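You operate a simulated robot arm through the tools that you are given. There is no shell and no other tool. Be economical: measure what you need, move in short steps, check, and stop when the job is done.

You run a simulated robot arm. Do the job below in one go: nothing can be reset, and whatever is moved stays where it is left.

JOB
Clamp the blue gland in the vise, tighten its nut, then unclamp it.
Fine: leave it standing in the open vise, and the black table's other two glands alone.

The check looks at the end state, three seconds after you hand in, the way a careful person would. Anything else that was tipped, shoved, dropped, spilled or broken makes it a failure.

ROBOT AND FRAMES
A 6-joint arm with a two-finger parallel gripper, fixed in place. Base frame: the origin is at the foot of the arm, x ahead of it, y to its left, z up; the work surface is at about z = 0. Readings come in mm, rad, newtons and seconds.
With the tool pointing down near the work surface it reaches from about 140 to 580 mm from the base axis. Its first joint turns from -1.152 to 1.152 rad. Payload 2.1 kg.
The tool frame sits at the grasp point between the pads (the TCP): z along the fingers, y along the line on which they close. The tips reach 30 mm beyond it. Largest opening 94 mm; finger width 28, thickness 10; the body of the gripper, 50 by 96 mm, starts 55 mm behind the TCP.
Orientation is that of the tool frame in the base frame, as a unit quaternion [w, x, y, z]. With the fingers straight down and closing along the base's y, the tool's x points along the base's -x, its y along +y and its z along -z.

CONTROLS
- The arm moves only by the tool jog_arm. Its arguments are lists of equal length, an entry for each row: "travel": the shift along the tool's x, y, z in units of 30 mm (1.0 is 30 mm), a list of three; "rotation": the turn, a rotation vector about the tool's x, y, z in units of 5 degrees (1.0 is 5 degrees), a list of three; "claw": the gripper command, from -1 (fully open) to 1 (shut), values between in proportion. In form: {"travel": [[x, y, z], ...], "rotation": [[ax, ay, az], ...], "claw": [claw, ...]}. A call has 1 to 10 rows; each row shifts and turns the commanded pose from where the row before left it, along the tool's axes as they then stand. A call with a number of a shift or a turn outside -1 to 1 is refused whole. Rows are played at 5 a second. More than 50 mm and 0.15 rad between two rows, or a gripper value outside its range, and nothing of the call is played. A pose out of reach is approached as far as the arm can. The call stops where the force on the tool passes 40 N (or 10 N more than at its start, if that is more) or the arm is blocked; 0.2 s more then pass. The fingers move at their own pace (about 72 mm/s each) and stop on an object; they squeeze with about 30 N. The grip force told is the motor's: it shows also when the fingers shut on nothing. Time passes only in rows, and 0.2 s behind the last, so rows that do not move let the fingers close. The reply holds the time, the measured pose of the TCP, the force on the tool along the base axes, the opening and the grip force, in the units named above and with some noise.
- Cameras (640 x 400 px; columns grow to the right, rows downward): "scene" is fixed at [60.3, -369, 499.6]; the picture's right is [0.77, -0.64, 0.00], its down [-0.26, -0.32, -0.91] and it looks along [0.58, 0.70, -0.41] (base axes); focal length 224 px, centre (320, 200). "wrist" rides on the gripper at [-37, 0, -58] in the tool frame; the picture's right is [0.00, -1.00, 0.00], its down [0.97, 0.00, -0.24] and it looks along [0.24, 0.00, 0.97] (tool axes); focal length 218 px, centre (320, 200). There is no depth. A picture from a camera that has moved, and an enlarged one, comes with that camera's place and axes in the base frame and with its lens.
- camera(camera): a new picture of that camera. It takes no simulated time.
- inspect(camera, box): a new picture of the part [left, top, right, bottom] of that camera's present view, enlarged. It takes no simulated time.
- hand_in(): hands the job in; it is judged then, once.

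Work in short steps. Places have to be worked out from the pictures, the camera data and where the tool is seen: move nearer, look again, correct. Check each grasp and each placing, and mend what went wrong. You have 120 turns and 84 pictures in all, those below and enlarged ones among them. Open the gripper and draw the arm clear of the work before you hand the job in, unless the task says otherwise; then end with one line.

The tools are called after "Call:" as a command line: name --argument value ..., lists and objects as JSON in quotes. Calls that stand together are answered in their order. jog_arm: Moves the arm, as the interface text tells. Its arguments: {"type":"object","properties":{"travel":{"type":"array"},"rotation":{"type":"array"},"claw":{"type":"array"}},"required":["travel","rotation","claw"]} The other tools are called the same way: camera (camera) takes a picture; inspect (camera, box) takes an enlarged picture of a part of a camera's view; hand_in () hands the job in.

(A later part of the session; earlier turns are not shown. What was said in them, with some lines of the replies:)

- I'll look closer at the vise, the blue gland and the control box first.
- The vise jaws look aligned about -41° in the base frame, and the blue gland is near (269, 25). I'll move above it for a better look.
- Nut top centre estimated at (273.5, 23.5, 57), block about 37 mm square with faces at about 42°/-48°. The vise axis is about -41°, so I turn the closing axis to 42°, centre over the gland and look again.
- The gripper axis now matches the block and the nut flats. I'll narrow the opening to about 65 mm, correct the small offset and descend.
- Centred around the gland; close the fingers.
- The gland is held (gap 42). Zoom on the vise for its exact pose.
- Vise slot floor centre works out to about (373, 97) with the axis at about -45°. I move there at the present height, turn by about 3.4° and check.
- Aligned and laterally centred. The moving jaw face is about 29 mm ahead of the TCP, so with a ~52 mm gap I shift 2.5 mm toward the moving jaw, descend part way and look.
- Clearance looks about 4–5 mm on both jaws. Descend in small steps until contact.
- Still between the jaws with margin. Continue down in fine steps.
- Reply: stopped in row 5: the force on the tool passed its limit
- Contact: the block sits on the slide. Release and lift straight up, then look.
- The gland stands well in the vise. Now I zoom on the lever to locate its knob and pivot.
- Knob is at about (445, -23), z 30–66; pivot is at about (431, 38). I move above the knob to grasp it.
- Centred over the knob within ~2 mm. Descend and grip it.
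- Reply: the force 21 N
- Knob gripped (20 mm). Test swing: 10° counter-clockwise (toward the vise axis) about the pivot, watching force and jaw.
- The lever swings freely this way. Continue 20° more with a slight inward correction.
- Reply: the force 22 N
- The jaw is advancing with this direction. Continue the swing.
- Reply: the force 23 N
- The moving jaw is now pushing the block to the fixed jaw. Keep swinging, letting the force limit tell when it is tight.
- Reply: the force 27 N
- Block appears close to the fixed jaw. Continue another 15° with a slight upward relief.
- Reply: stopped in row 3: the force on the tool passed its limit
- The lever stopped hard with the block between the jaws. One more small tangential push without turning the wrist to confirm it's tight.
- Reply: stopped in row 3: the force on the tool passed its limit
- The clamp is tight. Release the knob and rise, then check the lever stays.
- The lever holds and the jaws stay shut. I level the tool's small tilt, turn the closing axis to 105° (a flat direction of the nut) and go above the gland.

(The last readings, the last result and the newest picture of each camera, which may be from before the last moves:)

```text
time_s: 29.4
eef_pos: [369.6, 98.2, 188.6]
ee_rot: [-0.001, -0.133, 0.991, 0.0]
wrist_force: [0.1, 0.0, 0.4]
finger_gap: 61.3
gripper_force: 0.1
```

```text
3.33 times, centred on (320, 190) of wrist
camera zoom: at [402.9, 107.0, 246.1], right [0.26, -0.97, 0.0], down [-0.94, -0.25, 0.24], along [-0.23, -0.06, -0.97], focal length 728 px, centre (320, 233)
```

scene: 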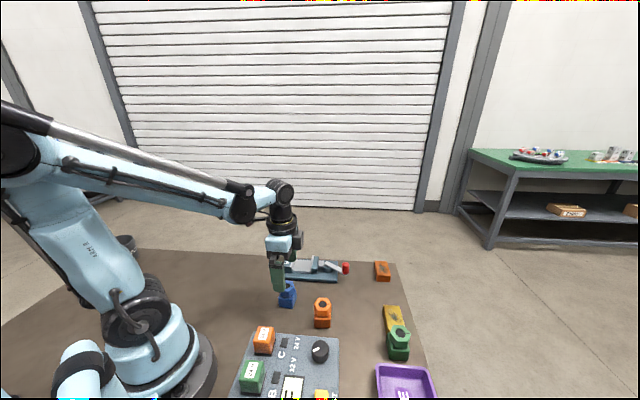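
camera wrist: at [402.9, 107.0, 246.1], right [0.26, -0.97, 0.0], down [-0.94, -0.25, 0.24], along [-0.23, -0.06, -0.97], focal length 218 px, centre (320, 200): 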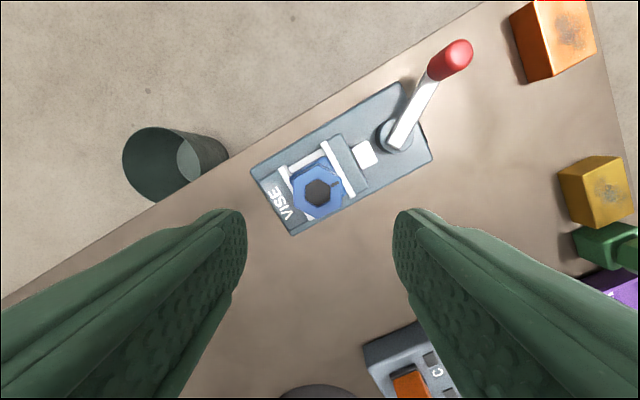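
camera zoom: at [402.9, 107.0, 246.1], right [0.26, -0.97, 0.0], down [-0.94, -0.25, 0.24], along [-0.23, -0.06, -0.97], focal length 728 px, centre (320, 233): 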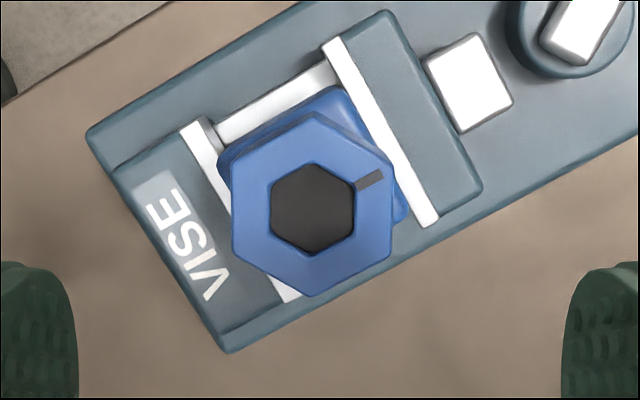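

Nut flats line up with the closing axis; nut centre is offset about (-2.1, +1.6) mm in tool axes. Correct, descend to TCP z≈90 (tips just at the nut's underside) and grip.

Call:
jog_arm --travel '[[-0.07, 0.053, 0], [0, 0, 0.65], [0, 0, 0.65], [0, 0, 0.65], [0, 0, 0.65], [0, 0, 0.65], [0, 0, 0]]' --rotation '[[0, 0, 0], [0, 0, 0], [0, 0, 0], [0, 0, 0], [0, 0, 0], [0, 0, 0], [0, 0, 0]]' --claw '[-0.3, -0.3, -0.3, -0.3, -0.3, -0.3, -0.3]'

Call:
camera --camera "wrist"

Call:
inspect --camera "scene" --box '[270, 210, 350, 290]'

```text
time_s: 31.0
eef_pos: [370.7, 100.6, 90.7]
ee_rot: [0.0, -0.132, 0.991, -0.001]
wrist_force: [0.0, -0.4, 0.1]
finger_gap: 61.0
gripper_force: 0.1
```

```text
40 pictures are left
camera wrist: at [404.6, 108.8, 149.7], right [0.26, -0.97, 0.0], down [-0.94, -0.25, 0.24], along [-0.23, -0.06, -0.97], focal length 218 px, centre (320, 200)
```

wrist: 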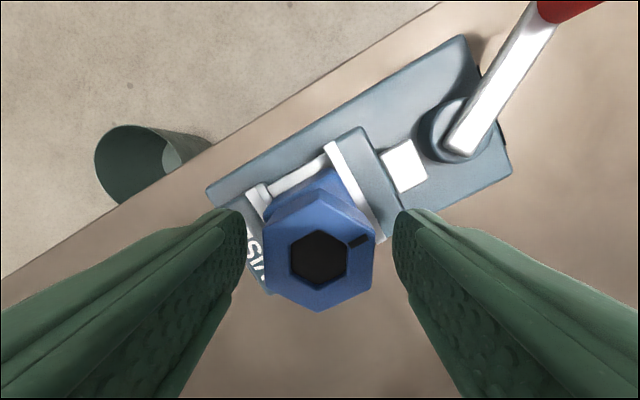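

```text
5.00 times, centred on (310, 250) of scene
camera zoom: at [60.3, -369.0, 499.6], right [0.77, -0.64, 0.0], down [-0.26, -0.32, -0.91], along [0.58, 0.7, -0.41], focal length 1122 px, centre (370, -50)
```

zoom: 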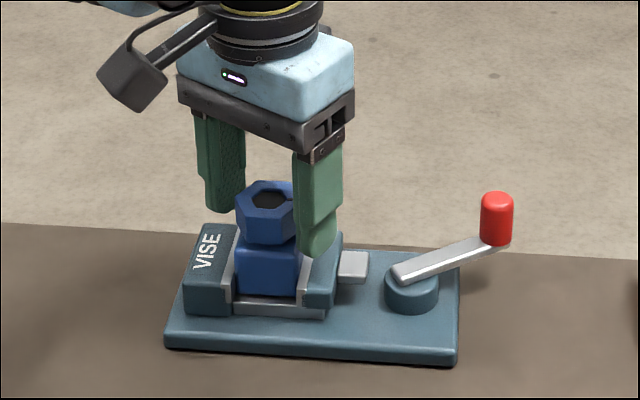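

Nut centre is within 2 mm of the tool axis. Small shift, then grip the nut.

Call:
jog_arm --travel '[[0.05, 0, 0], [0, 0, 0], [0, 0, 0], [0, 0, 0]]' --rotation '[[0, 0, 0], [0, 0, 0], [0, 0, 0], [0, 0, 0]]' --claw '[0.8, 0.8, 0.8, 0.8]'

Call:
inspect --camera "wrist" --box '[220, 130, 420, 330]'

```text
time_s: 32.0
eef_pos: [368.2, 100.2, 90.8]
ee_rot: [0.0, -0.132, 0.991, 0.0]
wrist_force: [5.6, 7.5, 2.6]
finger_gap: 41.6
gripper_force: 30.1
```

```text
2.00 times, centred on (320, 230) of wrist
camera zoom: at [403.7, 108.5, 149.7], right [0.26, -0.96, 0.0], down [-0.94, -0.25, 0.24], along [-0.23, -0.06, -0.97], focal length 436 px, centre (320, 140)
```

zoom: 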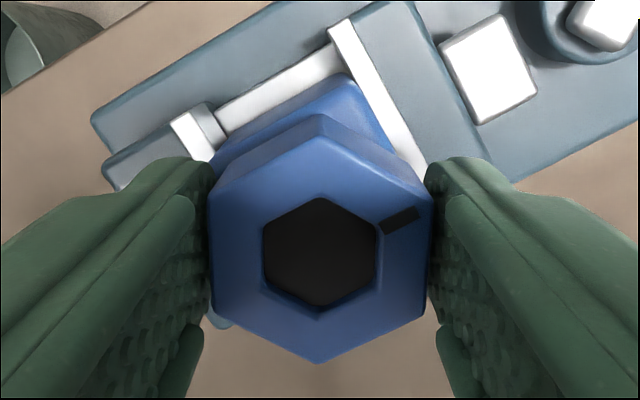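

Nut gripped (41.6 mm). Turn clockwise 20° and read the forces.

Call:
jog_arm --travel '[[0, -0.0067, 0], [0, -0.0067, 0], [0, -0.0067, 0], [0, -0.0067, 0], [0, 0, 0]]' --rotation '[[0, 0, 1], [0, 0, 1], [0, 0, 1], [0, 0, 1], [0, 0, 0]]' --claw '[0.8, 0.8, 0.8, 0.8, 0.8]'

Call:
inspect --camera "wrist" --box '[220, 130, 420, 330]'

```text
time_s: 33.2
eef_pos: [369.4, 98.2, 91.1]
ee_rot: [-0.001, 0.043, 0.999, 0.001]
wrist_force: [0.4, 16.5, 30.0]
finger_gap: 41.7
gripper_force: 30.4
```

```text
2.00 times, centred on (320, 230) of wrist
camera zoom: at [404.7, 95.3, 148.8], right [-0.08, -1.0, 0.0], down [-0.97, 0.08, 0.24], along [-0.24, 0.02, -0.97], focal length 436 px, centre (320, 140)
```

zoom: 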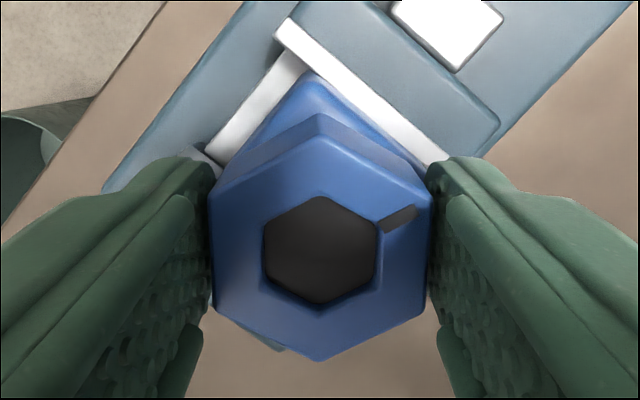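

The nut turned with the gripper while the block stayed put. Upward force of 30 N built up, so I lift slightly to relieve it and read again.

Call:
jog_arm --travel '[[0, 0.03, -0.03], [0, 0, 0]]' --rotation '[[0, 0, 0], [0, 0, 0]]' --claw '[0.8, 0.8]'

Call:
inspect --camera "scene" --box '[280, 230, 340, 290]'

```text
time_s: 33.8
eef_pos: [367.9, 99.0, 90.8]
ee_rot: [-0.001, 0.043, 0.999, -0.001]
wrist_force: [-2.3, 7.8, -9.9]
finger_gap: 41.6
gripper_force: 30.2
```

```text
6.67 times, centred on (310, 260) of scene
camera zoom: at [60.3, -369.0, 499.6], right [0.77, -0.64, 0.0], down [-0.26, -0.32, -0.91], along [0.58, 0.7, -0.41], focal length 1497 px, centre (387, -200)
```

zoom: 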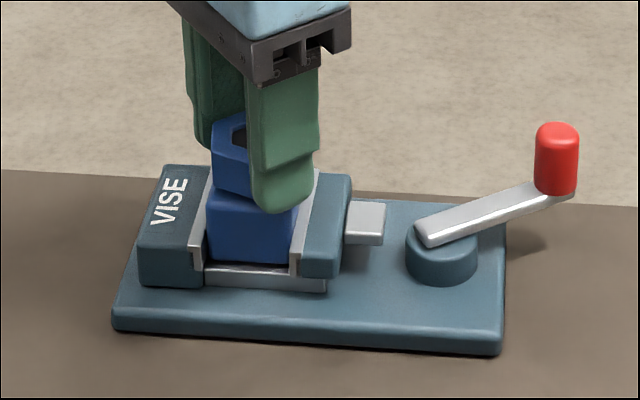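

Arm is stiff (≈40 N/mm), so that was just slight path error. Continue clockwise 20°.

Call:
jog_arm --travel '[[0, -0.0067, 0], [0, -0.0067, 0], [0, -0.0067, 0], [0, -0.0067, 0], [0, 0, 0]]' --rotation '[[0, 0, 1], [0, 0, 1], [0, 0, 1], [0, 0, 1], [0, 0, 0]]' --claw '[0.8, 0.8, 0.8, 0.8, 0.8]'

Call:
inspect --camera "wrist" --box '[220, 130, 420, 330]'

```text
time_s: 35.0
eef_pos: [369.4, 97.2, 90.6]
ee_rot: [-0.001, 0.216, 0.976, 0.0]
wrist_force: [-5.0, 2.8, -3.5]
finger_gap: 42.0
gripper_force: 29.8
```

```text
2.00 times, centred on (320, 230) of wrist
camera zoom: at [401.5, 82.8, 149.9], right [-0.42, -0.91, 0.0], down [-0.88, 0.41, 0.24], along [-0.22, 0.1, -0.97], focal length 436 px, centre (320, 140)
```

zoom: 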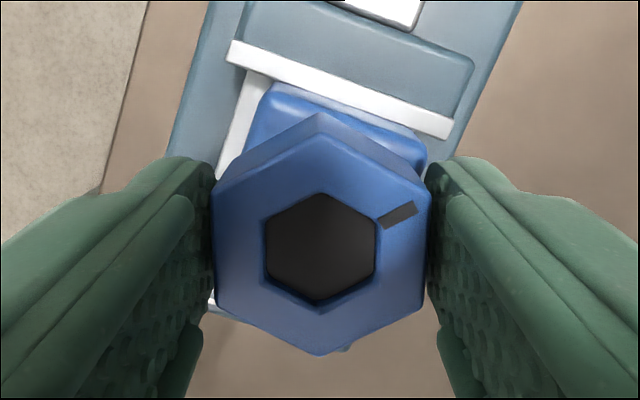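

Turns smoothly, low forces. Continue 40° clockwise.

Call:
jog_arm --travel '[[0, -0.0067, 0], [0, -0.0067, 0], [0, -0.0067, 0], [0, -0.0067, 0], [0, -0.0067, 0], [0, -0.0067, 0], [0, -0.0067, 0], [0, -0.0067, 0], [0, 0, 0]]' --rotation '[[0, 0, 1], [0, 0, 1], [0, 0, 1], [0, 0, 1], [0, 0, 1], [0, 0, 1], [0, 0, 1], [0, 0, 1], [0, 0, 0]]' --claw '[0.8, 0.8, 0.8, 0.8, 0.8, 0.8, 0.8, 0.8, 0.8]'

Call:
inspect --camera "wrist" --box '[220, 130, 420, 330]'

```text
time_s: 37.0
eef_pos: [368.5, 99.1, 91.4]
ee_rot: [-0.001, 0.536, 0.844, -0.001]
wrist_force: [4.9, 11.2, -4.3]
finger_gap: 41.7
gripper_force: 30.0
```

```text
2.00 times, centred on (320, 230) of wrist
camera zoom: at [383.0, 64.0, 149.7], right [-0.91, -0.42, 0.0], down [-0.41, 0.88, 0.24], along [-0.1, 0.22, -0.97], focal length 436 px, centre (320, 140)
```

zoom: 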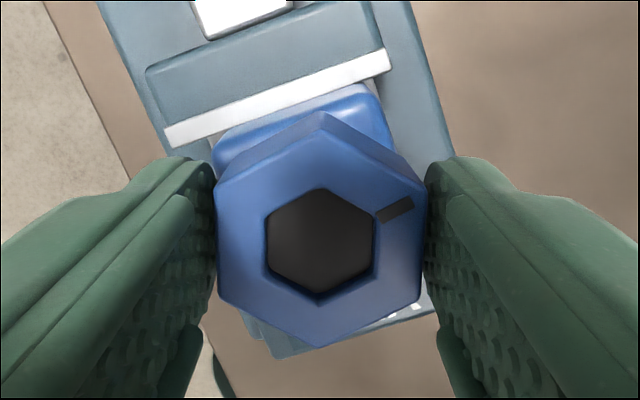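

80° so far, nut nearly follows one-to-one. Continue another 40°.

Call:
jog_arm --travel '[[0, -0.0067, 0], [0, -0.0067, 0], [0, -0.0067, 0], [0, -0.0067, 0], [0, -0.0067, 0], [0, -0.0067, 0], [0, -0.0067, 0], [0, -0.0067, 0], [0, 0, 0]]' --rotation '[[0, 0, 1], [0, 0, 1], [0, 0, 1], [0, 0, 1], [0, 0, 1], [0, 0, 1], [0, 0, 1], [0, 0, 1], [0, 0, 0]]' --claw '[0.8, 0.8, 0.8, 0.8, 0.8, 0.8, 0.8, 0.8, 0.8]'

Call:
inspect --camera "wrist" --box '[220, 130, 420, 330]'

Call:
inspect --camera "scene" --box '[280, 210, 360, 290]'

```text
time_s: 39.0
eef_pos: [366.7, 96.1, 90.8]
ee_rot: [0.0, 0.793, 0.609, -0.001]
wrist_force: [5.7, -0.2, 2.8]
finger_gap: 39.7
gripper_force: 30.0
```

```text
2.00 times, centred on (320, 230) of wrist
camera zoom: at [356.0, 60.5, 149.8], right [-0.97, 0.26, 0.0], down [0.25, 0.94, 0.24], along [0.06, 0.23, -0.97], focal length 436 px, centre (320, 140)
```

zoom: 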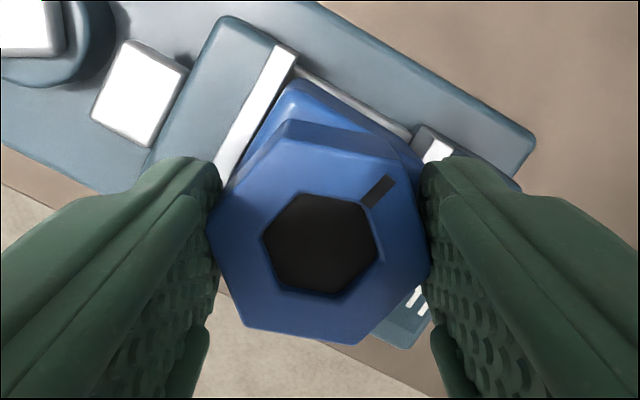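

```text
5.00 times, centred on (320, 250) of scene
camera zoom: at [60.3, -369.0, 499.6], right [0.77, -0.64, 0.0], down [-0.26, -0.32, -0.91], along [0.58, 0.7, -0.41], focal length 1122 px, centre (320, -50)
```

zoom: 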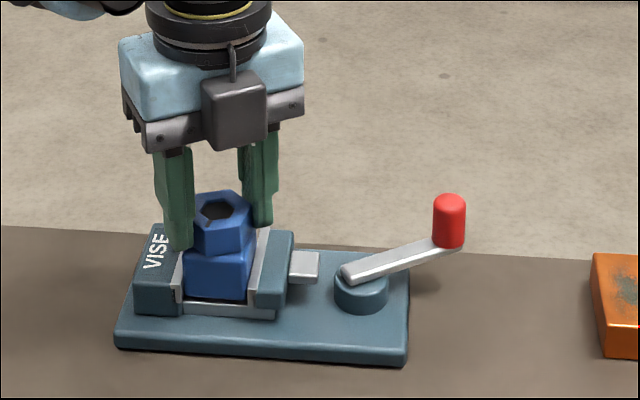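

The gripper slipped about 20° on the nut in the last part: nut has turned about 97° and seems to resist now. I release, lift and look at its state.

Call:
jog_arm --travel '[[0, 0, 0], [0, 0, 0], [0, 0, -0.5], [0, 0, -0.7], [0, 0, -0.7], [0, 0, -0.7], [0, 0, 0]]' --rotation '[[0, 0, 0], [0, 0, 0], [0, 0, 0], [0, 0, 0], [0, 0, 0], [0, 0, 0], [0, 0, 0]]' --claw '[-0.3, -0.3, -0.3, -0.3, -0.3, -0.3, -0.3]'

Call:
jog_arm --travel '[[0, 0, 0], [0, 0, 0], [0, 0, 0], [0, 0, 0], [0, 0, 0], [0, 0, 0], [0, 0, 0], [0, 0, 0], [0, 0, 0], [0, 0, 0]]' --rotation '[[0, 0, -1], [0, 0, -1], [0, 0, -1], [0, 0, -1], [0, 0, -1], [0, 0, -1], [0, 0, -1], [0, 0, -1], [0, 0, -1], [0, 0, -1]]' --claw '[-0.3, -0.3, -0.3, -0.3, -0.3, -0.3, -0.3, -0.3, -0.3, -0.3]'

Call:
inspect --camera "wrist" --box '[240, 120, 400, 260]'

Call:
inspect --camera "scene" --box '[280, 230, 340, 290]'

```text
time_s: 40.6
eef_pos: [367.9, 98.6, 170.9]
ee_rot: [0.001, 0.792, 0.61, -0.001]
wrist_force: [0.9, 0.4, 1.0]
finger_gap: 61.3
gripper_force: 0.2
```

```text
time_s: 42.8
eef_pos: [367.0, 97.9, 170.1]
ee_rot: [-0.001, 0.459, 0.888, -0.001]
wrist_force: [-0.5, 0.4, -0.8]
finger_gap: 61.0
gripper_force: 0.0
```

```text
2.86 times, centred on (320, 190) of wrist
camera zoom: at [386.8, 66.7, 228.4], right [-0.82, -0.58, 0.0], down [-0.56, 0.79, 0.24], along [-0.14, 0.2, -0.97], focal length 624 px, centre (320, 229)
```

zoom: 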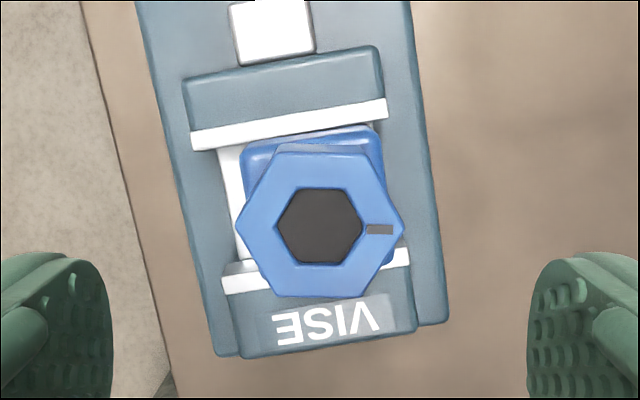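

```text
6.67 times, centred on (310, 260) of scene
camera zoom: at [60.3, -369.0, 499.6], right [0.77, -0.64, 0.0], down [-0.26, -0.32, -0.91], along [0.58, 0.7, -0.41], focal length 1497 px, centre (387, -200)
```

zoom: 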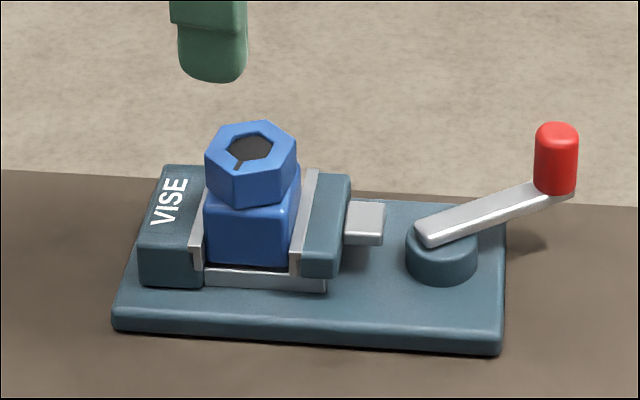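

Nut has dropped visibly onto the block and turned about 95°. I re-grip on flats (closing axis 65°) and try to turn further to confirm it is tight.

Call:
jog_arm --travel '[[0.02, 0, 0], [0, 0, 0], [0, 0, 0], [0, 0, 0], [0, 0, 0], [0, 0, 0], [0, 0, 0.9], [0, 0, 0.9], [0, 0, 0.9], [0, 0, 0]]' --rotation '[[0, 0, -1], [0, 0, -1], [0, 0, -1], [0, 0, -1], [0, 0, -1], [0, 0, -1], [0, 0, 0], [0, 0, 0], [0, 0, 0], [0, 0, 0]]' --claw '[-0.3, -0.3, -0.3, -0.3, -0.3, -0.3, -0.3, -0.3, -0.3, -0.3]'

Call:
jog_arm --travel '[[0, 0, 0], [0, 0, 0], [0, 0, 0], [0, 0, 0]]' --rotation '[[0, 0, 0], [0, 0, 0], [0, 0, 0], [0, 0, 0]]' --claw '[0.9, 0.9, 0.9, 0.9]'

Call:
inspect --camera "wrist" --box '[220, 130, 420, 330]'

```text
time_s: 45.0
eef_pos: [365.3, 99.3, 89.5]
ee_rot: [-0.001, 0.215, 0.977, 0.0]
wrist_force: [0.4, 0.1, -0.3]
finger_gap: 61.0
gripper_force: 0.0
```

```text
time_s: 46.0
eef_pos: [366.2, 98.1, 88.6]
ee_rot: [0.0, 0.215, 0.977, 0.0]
wrist_force: [-0.6, -3.7, 1.4]
finger_gap: 41.6
gripper_force: 29.8
```

```text
2.00 times, centred on (320, 230) of wrist
camera zoom: at [398.6, 82.6, 147.4], right [-0.42, -0.91, 0.0], down [-0.88, 0.41, 0.24], along [-0.22, 0.1, -0.97], focal length 436 px, centre (320, 140)
```

zoom: 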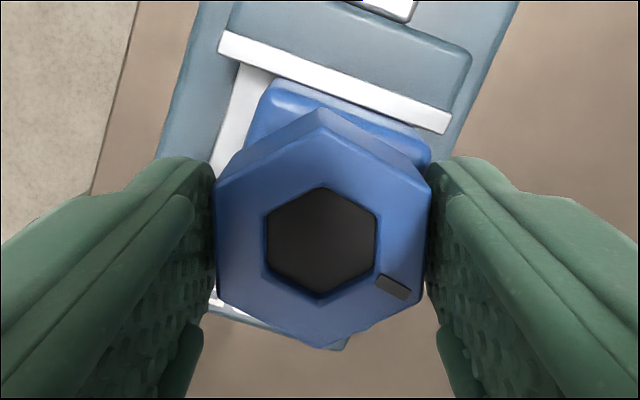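

Good grip on the flats. Turn clockwise 30°.

Call:
jog_arm --travel '[[0, 0, 0], [0, 0, 0], [0, 0, 0], [0, 0, 0], [0, 0, 0], [0, 0, 0], [0, 0, 0]]' --rotation '[[0, 0, 1], [0, 0, 1], [0, 0, 1], [0, 0, 1], [0, 0, 1], [0, 0, 1], [0, 0, 0]]' --claw '[0.9, 0.9, 0.9, 0.9, 0.9, 0.9, 0.9]'

Call:
inspect --camera "wrist" --box '[220, 130, 420, 330]'

Call:
inspect --camera "scene" --box '[280, 230, 340, 290]'

```text
time_s: 47.6
eef_pos: [366.1, 98.1, 88.1]
ee_rot: [0.0, 0.461, 0.888, 0.001]
wrist_force: [8.9, 14.0, 20.4]
finger_gap: 37.1
gripper_force: 30.0
```

```text
2.00 times, centred on (320, 230) of wrist
camera zoom: at [386.3, 67.8, 147.1], right [-0.82, -0.58, 0.0], down [-0.56, 0.79, 0.24], along [-0.14, 0.2, -0.97], focal length 436 px, centre (320, 140)
```

zoom: 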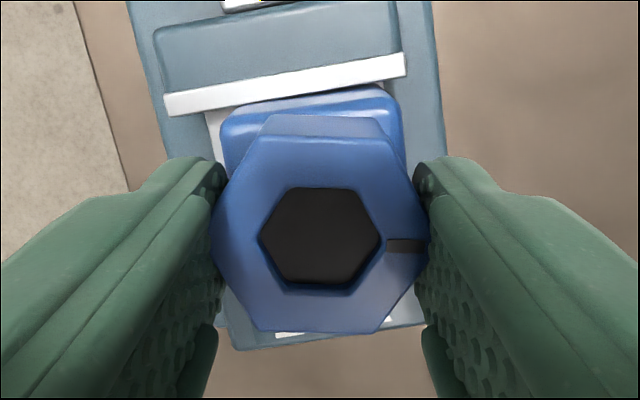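

```text
6.67 times, centred on (310, 260) of scene
camera zoom: at [60.2, -369.1, 499.6], right [0.77, -0.64, 0.0], down [-0.26, -0.32, -0.91], along [0.58, 0.7, -0.41], focal length 1497 px, centre (387, -200)
```

zoom: 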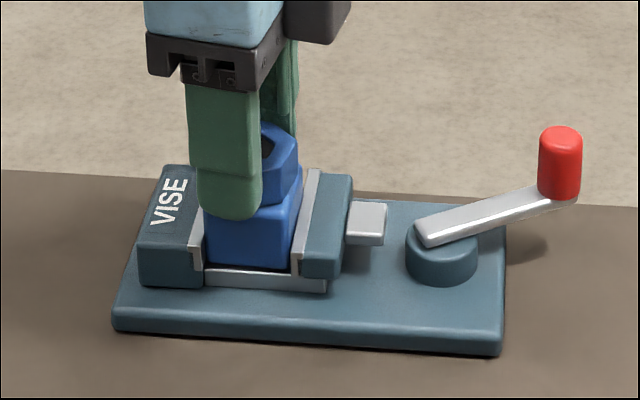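

The nut no longer turns; the gripper slides on it, so it is fully tight. Release and lift, then check.

Call:
jog_arm --travel '[[0, 0, 0], [0, 0, 0], [0, 0, -0.5], [0, 0, -0.9], [0, 0, -0.9], [0, 0, -0.9], [0, 0, 0]]' --rotation '[[0, 0, 0], [0, 0, 0], [0, 0, 0], [0, 0, 0], [0, 0, 0], [0, 0, 0], [0, 0, 0]]' --claw '[-0.3, -0.3, -0.3, -0.3, -0.3, -0.3, -0.3]'

Call:
inspect --camera "wrist" --box '[240, 120, 400, 260]'

Call:
inspect --camera "scene" --box '[280, 230, 360, 290]'

```text
time_s: 49.2
eef_pos: [367.1, 98.1, 185.7]
ee_rot: [-0.001, 0.46, 0.888, -0.001]
wrist_force: [-0.4, 0.1, -0.3]
finger_gap: 61.2
gripper_force: 0.1
```

```text
2.86 times, centred on (320, 190) of wrist
camera zoom: at [387.2, 67.1, 242.8], right [-0.82, -0.58, 0.0], down [-0.56, 0.79, 0.24], along [-0.14, 0.2, -0.97], focal length 624 px, centre (320, 229)
```

zoom: 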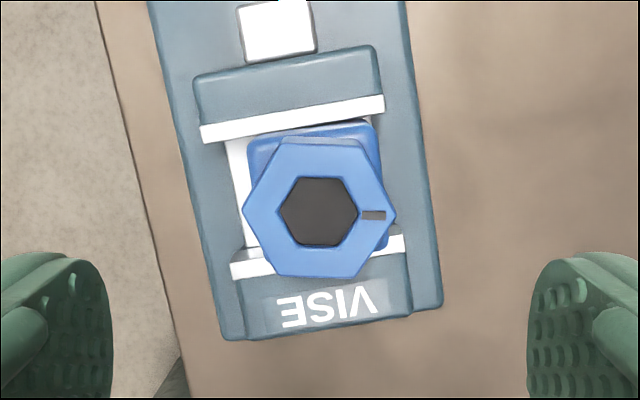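

```text
6.67 times, centred on (320, 260) of scene
camera zoom: at [60.3, -369.0, 499.6], right [0.77, -0.64, 0.0], down [-0.26, -0.32, -0.91], along [0.58, 0.7, -0.41], focal length 1497 px, centre (320, -200)
```

zoom: 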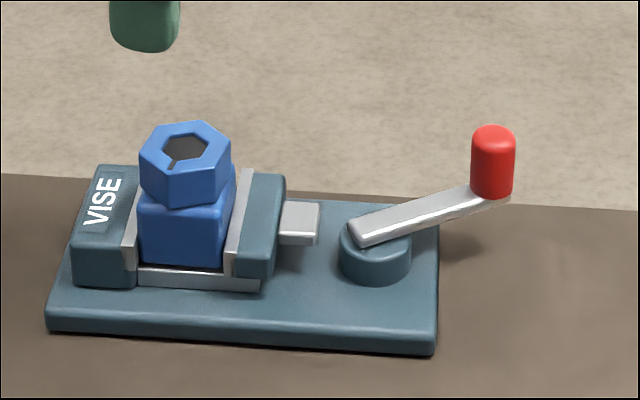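

Nut mark is unchanged: tight. Now to unclamp: turn the wrist and go over the lever knob (≈(495, 26)).

Call:
jog_arm --travel '[[0, 0, 0], [0, 0, 0], [0, 0, 0], [0, 0, 0], [0, 0, 0], [0, 0, 0], [0, 0, 0], [0, 0, 0], [0, 0, 0], [0, 0, 0]]' --rotation '[[0, 0, -1], [0, 0, -1], [0, 0, -1], [0, 0, -1], [0, 0, -1], [0, 0, -1], [0, 0, -1], [0, 0, -1], [0, 0, -1], [0, 0, -1]]' --claw '[-0.3, -0.3, -0.3, -0.3, -0.3, -0.3, -0.3, -0.3, -0.3, -0.3]'

Call:
jog_arm --travel '[[0, 0, 0], [0, 0, 0], [-0.675, -0.463, 0], [-0.675, -0.463, 0], [-0.675, -0.463, 0], [-0.675, -0.463, 0], [-0.675, -0.463, 0], [-0.675, -0.463, 0], [0, 0, 0.7], [0, 0, 0.5]]' --rotation '[[0, 0, -1], [0, 0, -1], [0, 0, 0], [0, 0, 0], [0, 0, 0], [0, 0, 0], [0, 0, 0], [0, 0, 0], [0, 0, 0], [0, 0, 0]]' --claw '[-0.3, -0.3, -0.3, -0.3, -0.3, -0.3, -0.3, -0.3, -0.3, -0.3]'

Call:
camera --camera "wrist"

```text
time_s: 51.4
eef_pos: [365.1, 98.1, 184.5]
ee_rot: [-0.002, 0.041, 0.999, 0.0]
wrist_force: [0.4, 0.2, -0.3]
finger_gap: 61.1
gripper_force: 0.0
```

```text
time_s: 53.6
eef_pos: [495.0, 24.9, 147.9]
ee_rot: [-0.001, -0.045, 0.999, 0.0]
wrist_force: [0.6, 0.3, 0.0]
finger_gap: 61.0
gripper_force: 0.1
```

```text
24 pictures are left
camera wrist: at [529.8, 27.7, 206.4], right [0.09, -1.0, 0.0], down [-0.97, -0.09, 0.24], along [-0.24, -0.02, -0.97], focal length 218 px, centre (320, 200)
```

wrist: 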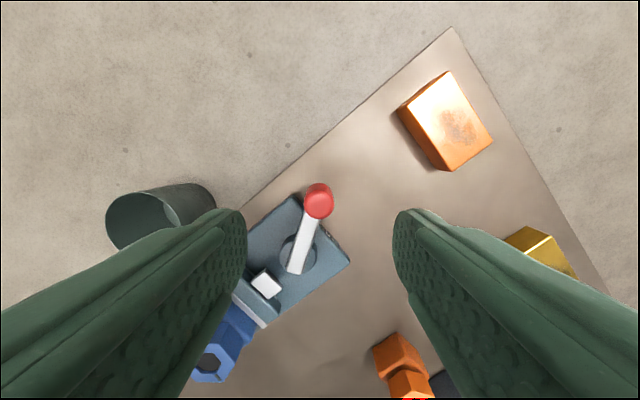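

Knob is centred within ~2–3 mm. Correct, descend and grip.

Call:
jog_arm --travel '[[-0.08, 0, 0.5], [0, 0, 0.5], [0, 0, 0.5], [0, 0, 0.5], [0, 0, 0.45], [0, 0, 0]]' --rotation '[[0, 0, 0], [0, 0, 0], [0, 0, 0], [0, 0, 0], [0, 0, 0], [0, 0, 0]]' --claw '[-0.3, -0.3, -0.3, -0.3, -0.3, -0.3]'

Call:
jog_arm --travel '[[0, 0, 0], [0, 0, 0], [0, 0, 0], [0, 0, 0]]' --rotation '[[0, 0, 0], [0, 0, 0], [0, 0, 0], [0, 0, 0]]' --claw '[0.9, 0.9, 0.9, 0.9]'

```text
time_s: 55.0
eef_pos: [494.9, 26.5, 74.5]
ee_rot: [-0.001, -0.046, 0.999, 0.0]
wrist_force: [0.0, -0.3, 0.7]
finger_gap: 61.2
gripper_force: 0.0
```

```text
time_s: 56.0
eef_pos: [497.0, 24.4, 75.6]
ee_rot: [-0.001, -0.045, 0.999, 0.0]
wrist_force: [-0.5, 0.7, -2.9]
finger_gap: 19.8
gripper_force: 45.1
```

Knob gripped. Swing clockwise 20° back toward open, then check.

Call:
jog_arm --travel '[[0.058, -0.172, 0], [0.058, -0.172, 0], [0.058, -0.172, 0], [0.058, -0.172, 0], [0, 0, 0]]' --rotation '[[0, 0, 1], [0, 0, 1], [0, 0, 1], [0, 0, 1], [0, 0, 0]]' --claw '[0.9, 0.9, 0.9, 0.9, 0.9]'

Call:
inspect --camera "scene" --box '[270, 220, 370, 290]'

```text
time_s: 57.2
eef_pos: [487.5, 5.5, 75.5]
ee_rot: [-0.002, 0.129, 0.992, 0.001]
wrist_force: [-7.4, 1.2, 11.6]
finger_gap: 19.5
gripper_force: 45.1
```

```text
5.71 times, centred on (320, 255) of scene
camera zoom: at [60.2, -369.0, 499.7], right [0.77, -0.64, 0.0], down [-0.26, -0.32, -0.91], along [0.58, 0.7, -0.41], focal length 1283 px, centre (320, -114)
```

zoom: 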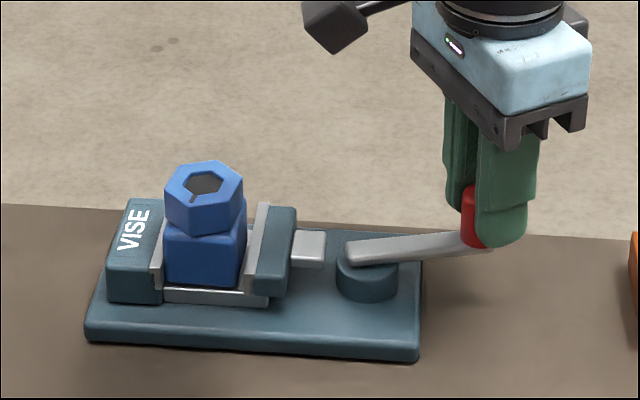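

The jaw is backing off and the gland stands still. Continue 20°.

Call:
jog_arm --travel '[[0.062, -0.172, 0], [0.06, -0.172, 0], [0.06, -0.172, 0], [0.06, -0.172, 0], [0, 0, 0]]' --rotation '[[0, 0, 1], [0, 0, 1], [0, 0, 1], [0, 0, 1], [0, 0, 0]]' --claw '[0.9, 0.9, 0.9, 0.9, 0.9]'

Call:
jog_arm --travel '[[0.058, -0.172, 0], [0.058, -0.172, 0], [0.058, -0.172, 0], [0, 0, 0]]' --rotation '[[0, 0, 1], [0, 0, 1], [0, 0, 1], [0, 0, 0]]' --claw '[0.9, 0.9, 0.9, 0.9]'

Call:
inspect --camera "scene" --box '[270, 220, 370, 290]'

```text
time_s: 58.4
eef_pos: [475.4, -10.3, 74.5]
ee_rot: [0.0, 0.3, 0.954, 0.0]
wrist_force: [-7.9, 8.8, 9.7]
finger_gap: 19.6
gripper_force: 45.2
```

```text
time_s: 59.4
eef_pos: [460.5, -19.7, 74.5]
ee_rot: [0.0, 0.421, 0.907, -0.001]
wrist_force: [-3.8, 4.1, -13.4]
finger_gap: 19.7
gripper_force: 44.9
```

```text
5.71 times, centred on (320, 255) of scene
camera zoom: at [60.3, -369.0, 499.6], right [0.77, -0.64, 0.0], down [-0.26, -0.32, -0.91], along [0.58, 0.7, -0.41], focal length 1283 px, centre (320, -114)
```

zoom: 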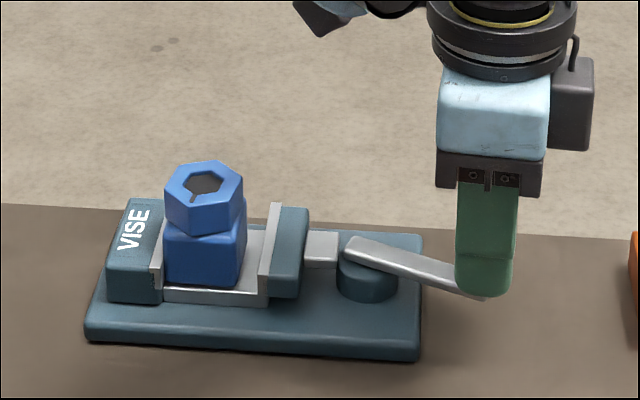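

Nearly open. Another 14° brings the lever to where it started.

Call:
jog_arm --travel '[[0.058, -0.172, 0], [0.058, -0.172, 0], [0.045, -0.13, 0], [0, 0, 0]]' --rotation '[[0, 0, 1], [0, 0, 1], [0, 0, 0.8], [0, 0, 0]]' --claw '[0.9, 0.9, 0.9, 0.9]'

Call:
jog_arm --travel '[[0, 0, 0], [0, 0, 0], [0, 0, -0.6], [0, 0, -0.9], [0, 0, -0.9], [0, 0, -0.9], [0, 0, -0.9], [0, 0, 0]]' --rotation '[[0, 0, 0], [0, 0, 0], [0, 0, 0], [0, 0, 0], [0, 0, 0], [0, 0, 0], [0, 0, 0], [0, 0, 0]]' --claw '[-0.3, -0.3, -0.3, -0.3, -0.3, -0.3, -0.3, -0.3]'

Call:
inspect --camera "scene" --box '[270, 220, 370, 290]'

Call:
camera --camera "scene"

```text
time_s: 60.4
eef_pos: [446.1, -24.2, 74.5]
ee_rot: [0.0, 0.531, 0.848, -0.001]
wrist_force: [-0.8, -5.3, -15.3]
finger_gap: 19.8
gripper_force: 44.8
```

```text
time_s: 62.2
eef_pos: [447.1, -23.5, 201.8]
ee_rot: [0.0, 0.529, 0.849, 0.0]
wrist_force: [-0.2, 0.1, 0.2]
finger_gap: 61.3
gripper_force: 0.0
```

```text
5.71 times, centred on (320, 255) of scene
camera zoom: at [60.3, -369.0, 499.6], right [0.77, -0.64, 0.0], down [-0.26, -0.32, -0.91], along [0.58, 0.7, -0.41], focal length 1283 px, centre (320, -114)
```

zoom: 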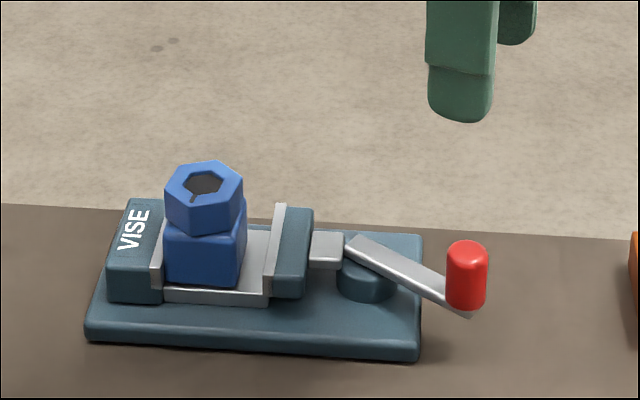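

```text
20 pictures are left
```

scene: 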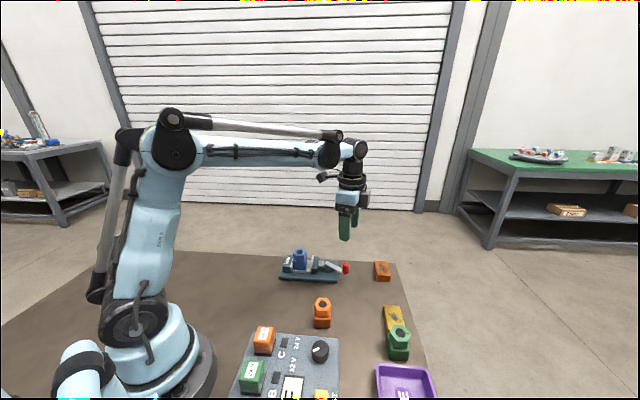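

The vise is open, the gland stands in it with its nut tight, and everything else is in place with the arm clear. Handing in.

Call:
hand_in

```text
The job is handed in.
```

I clamped the blue gland in the vise, turned its nut about 95° clockwise until it would not turn further, then opened the vise. The gland is left standing in the open vise, and the other two glands were not touched.
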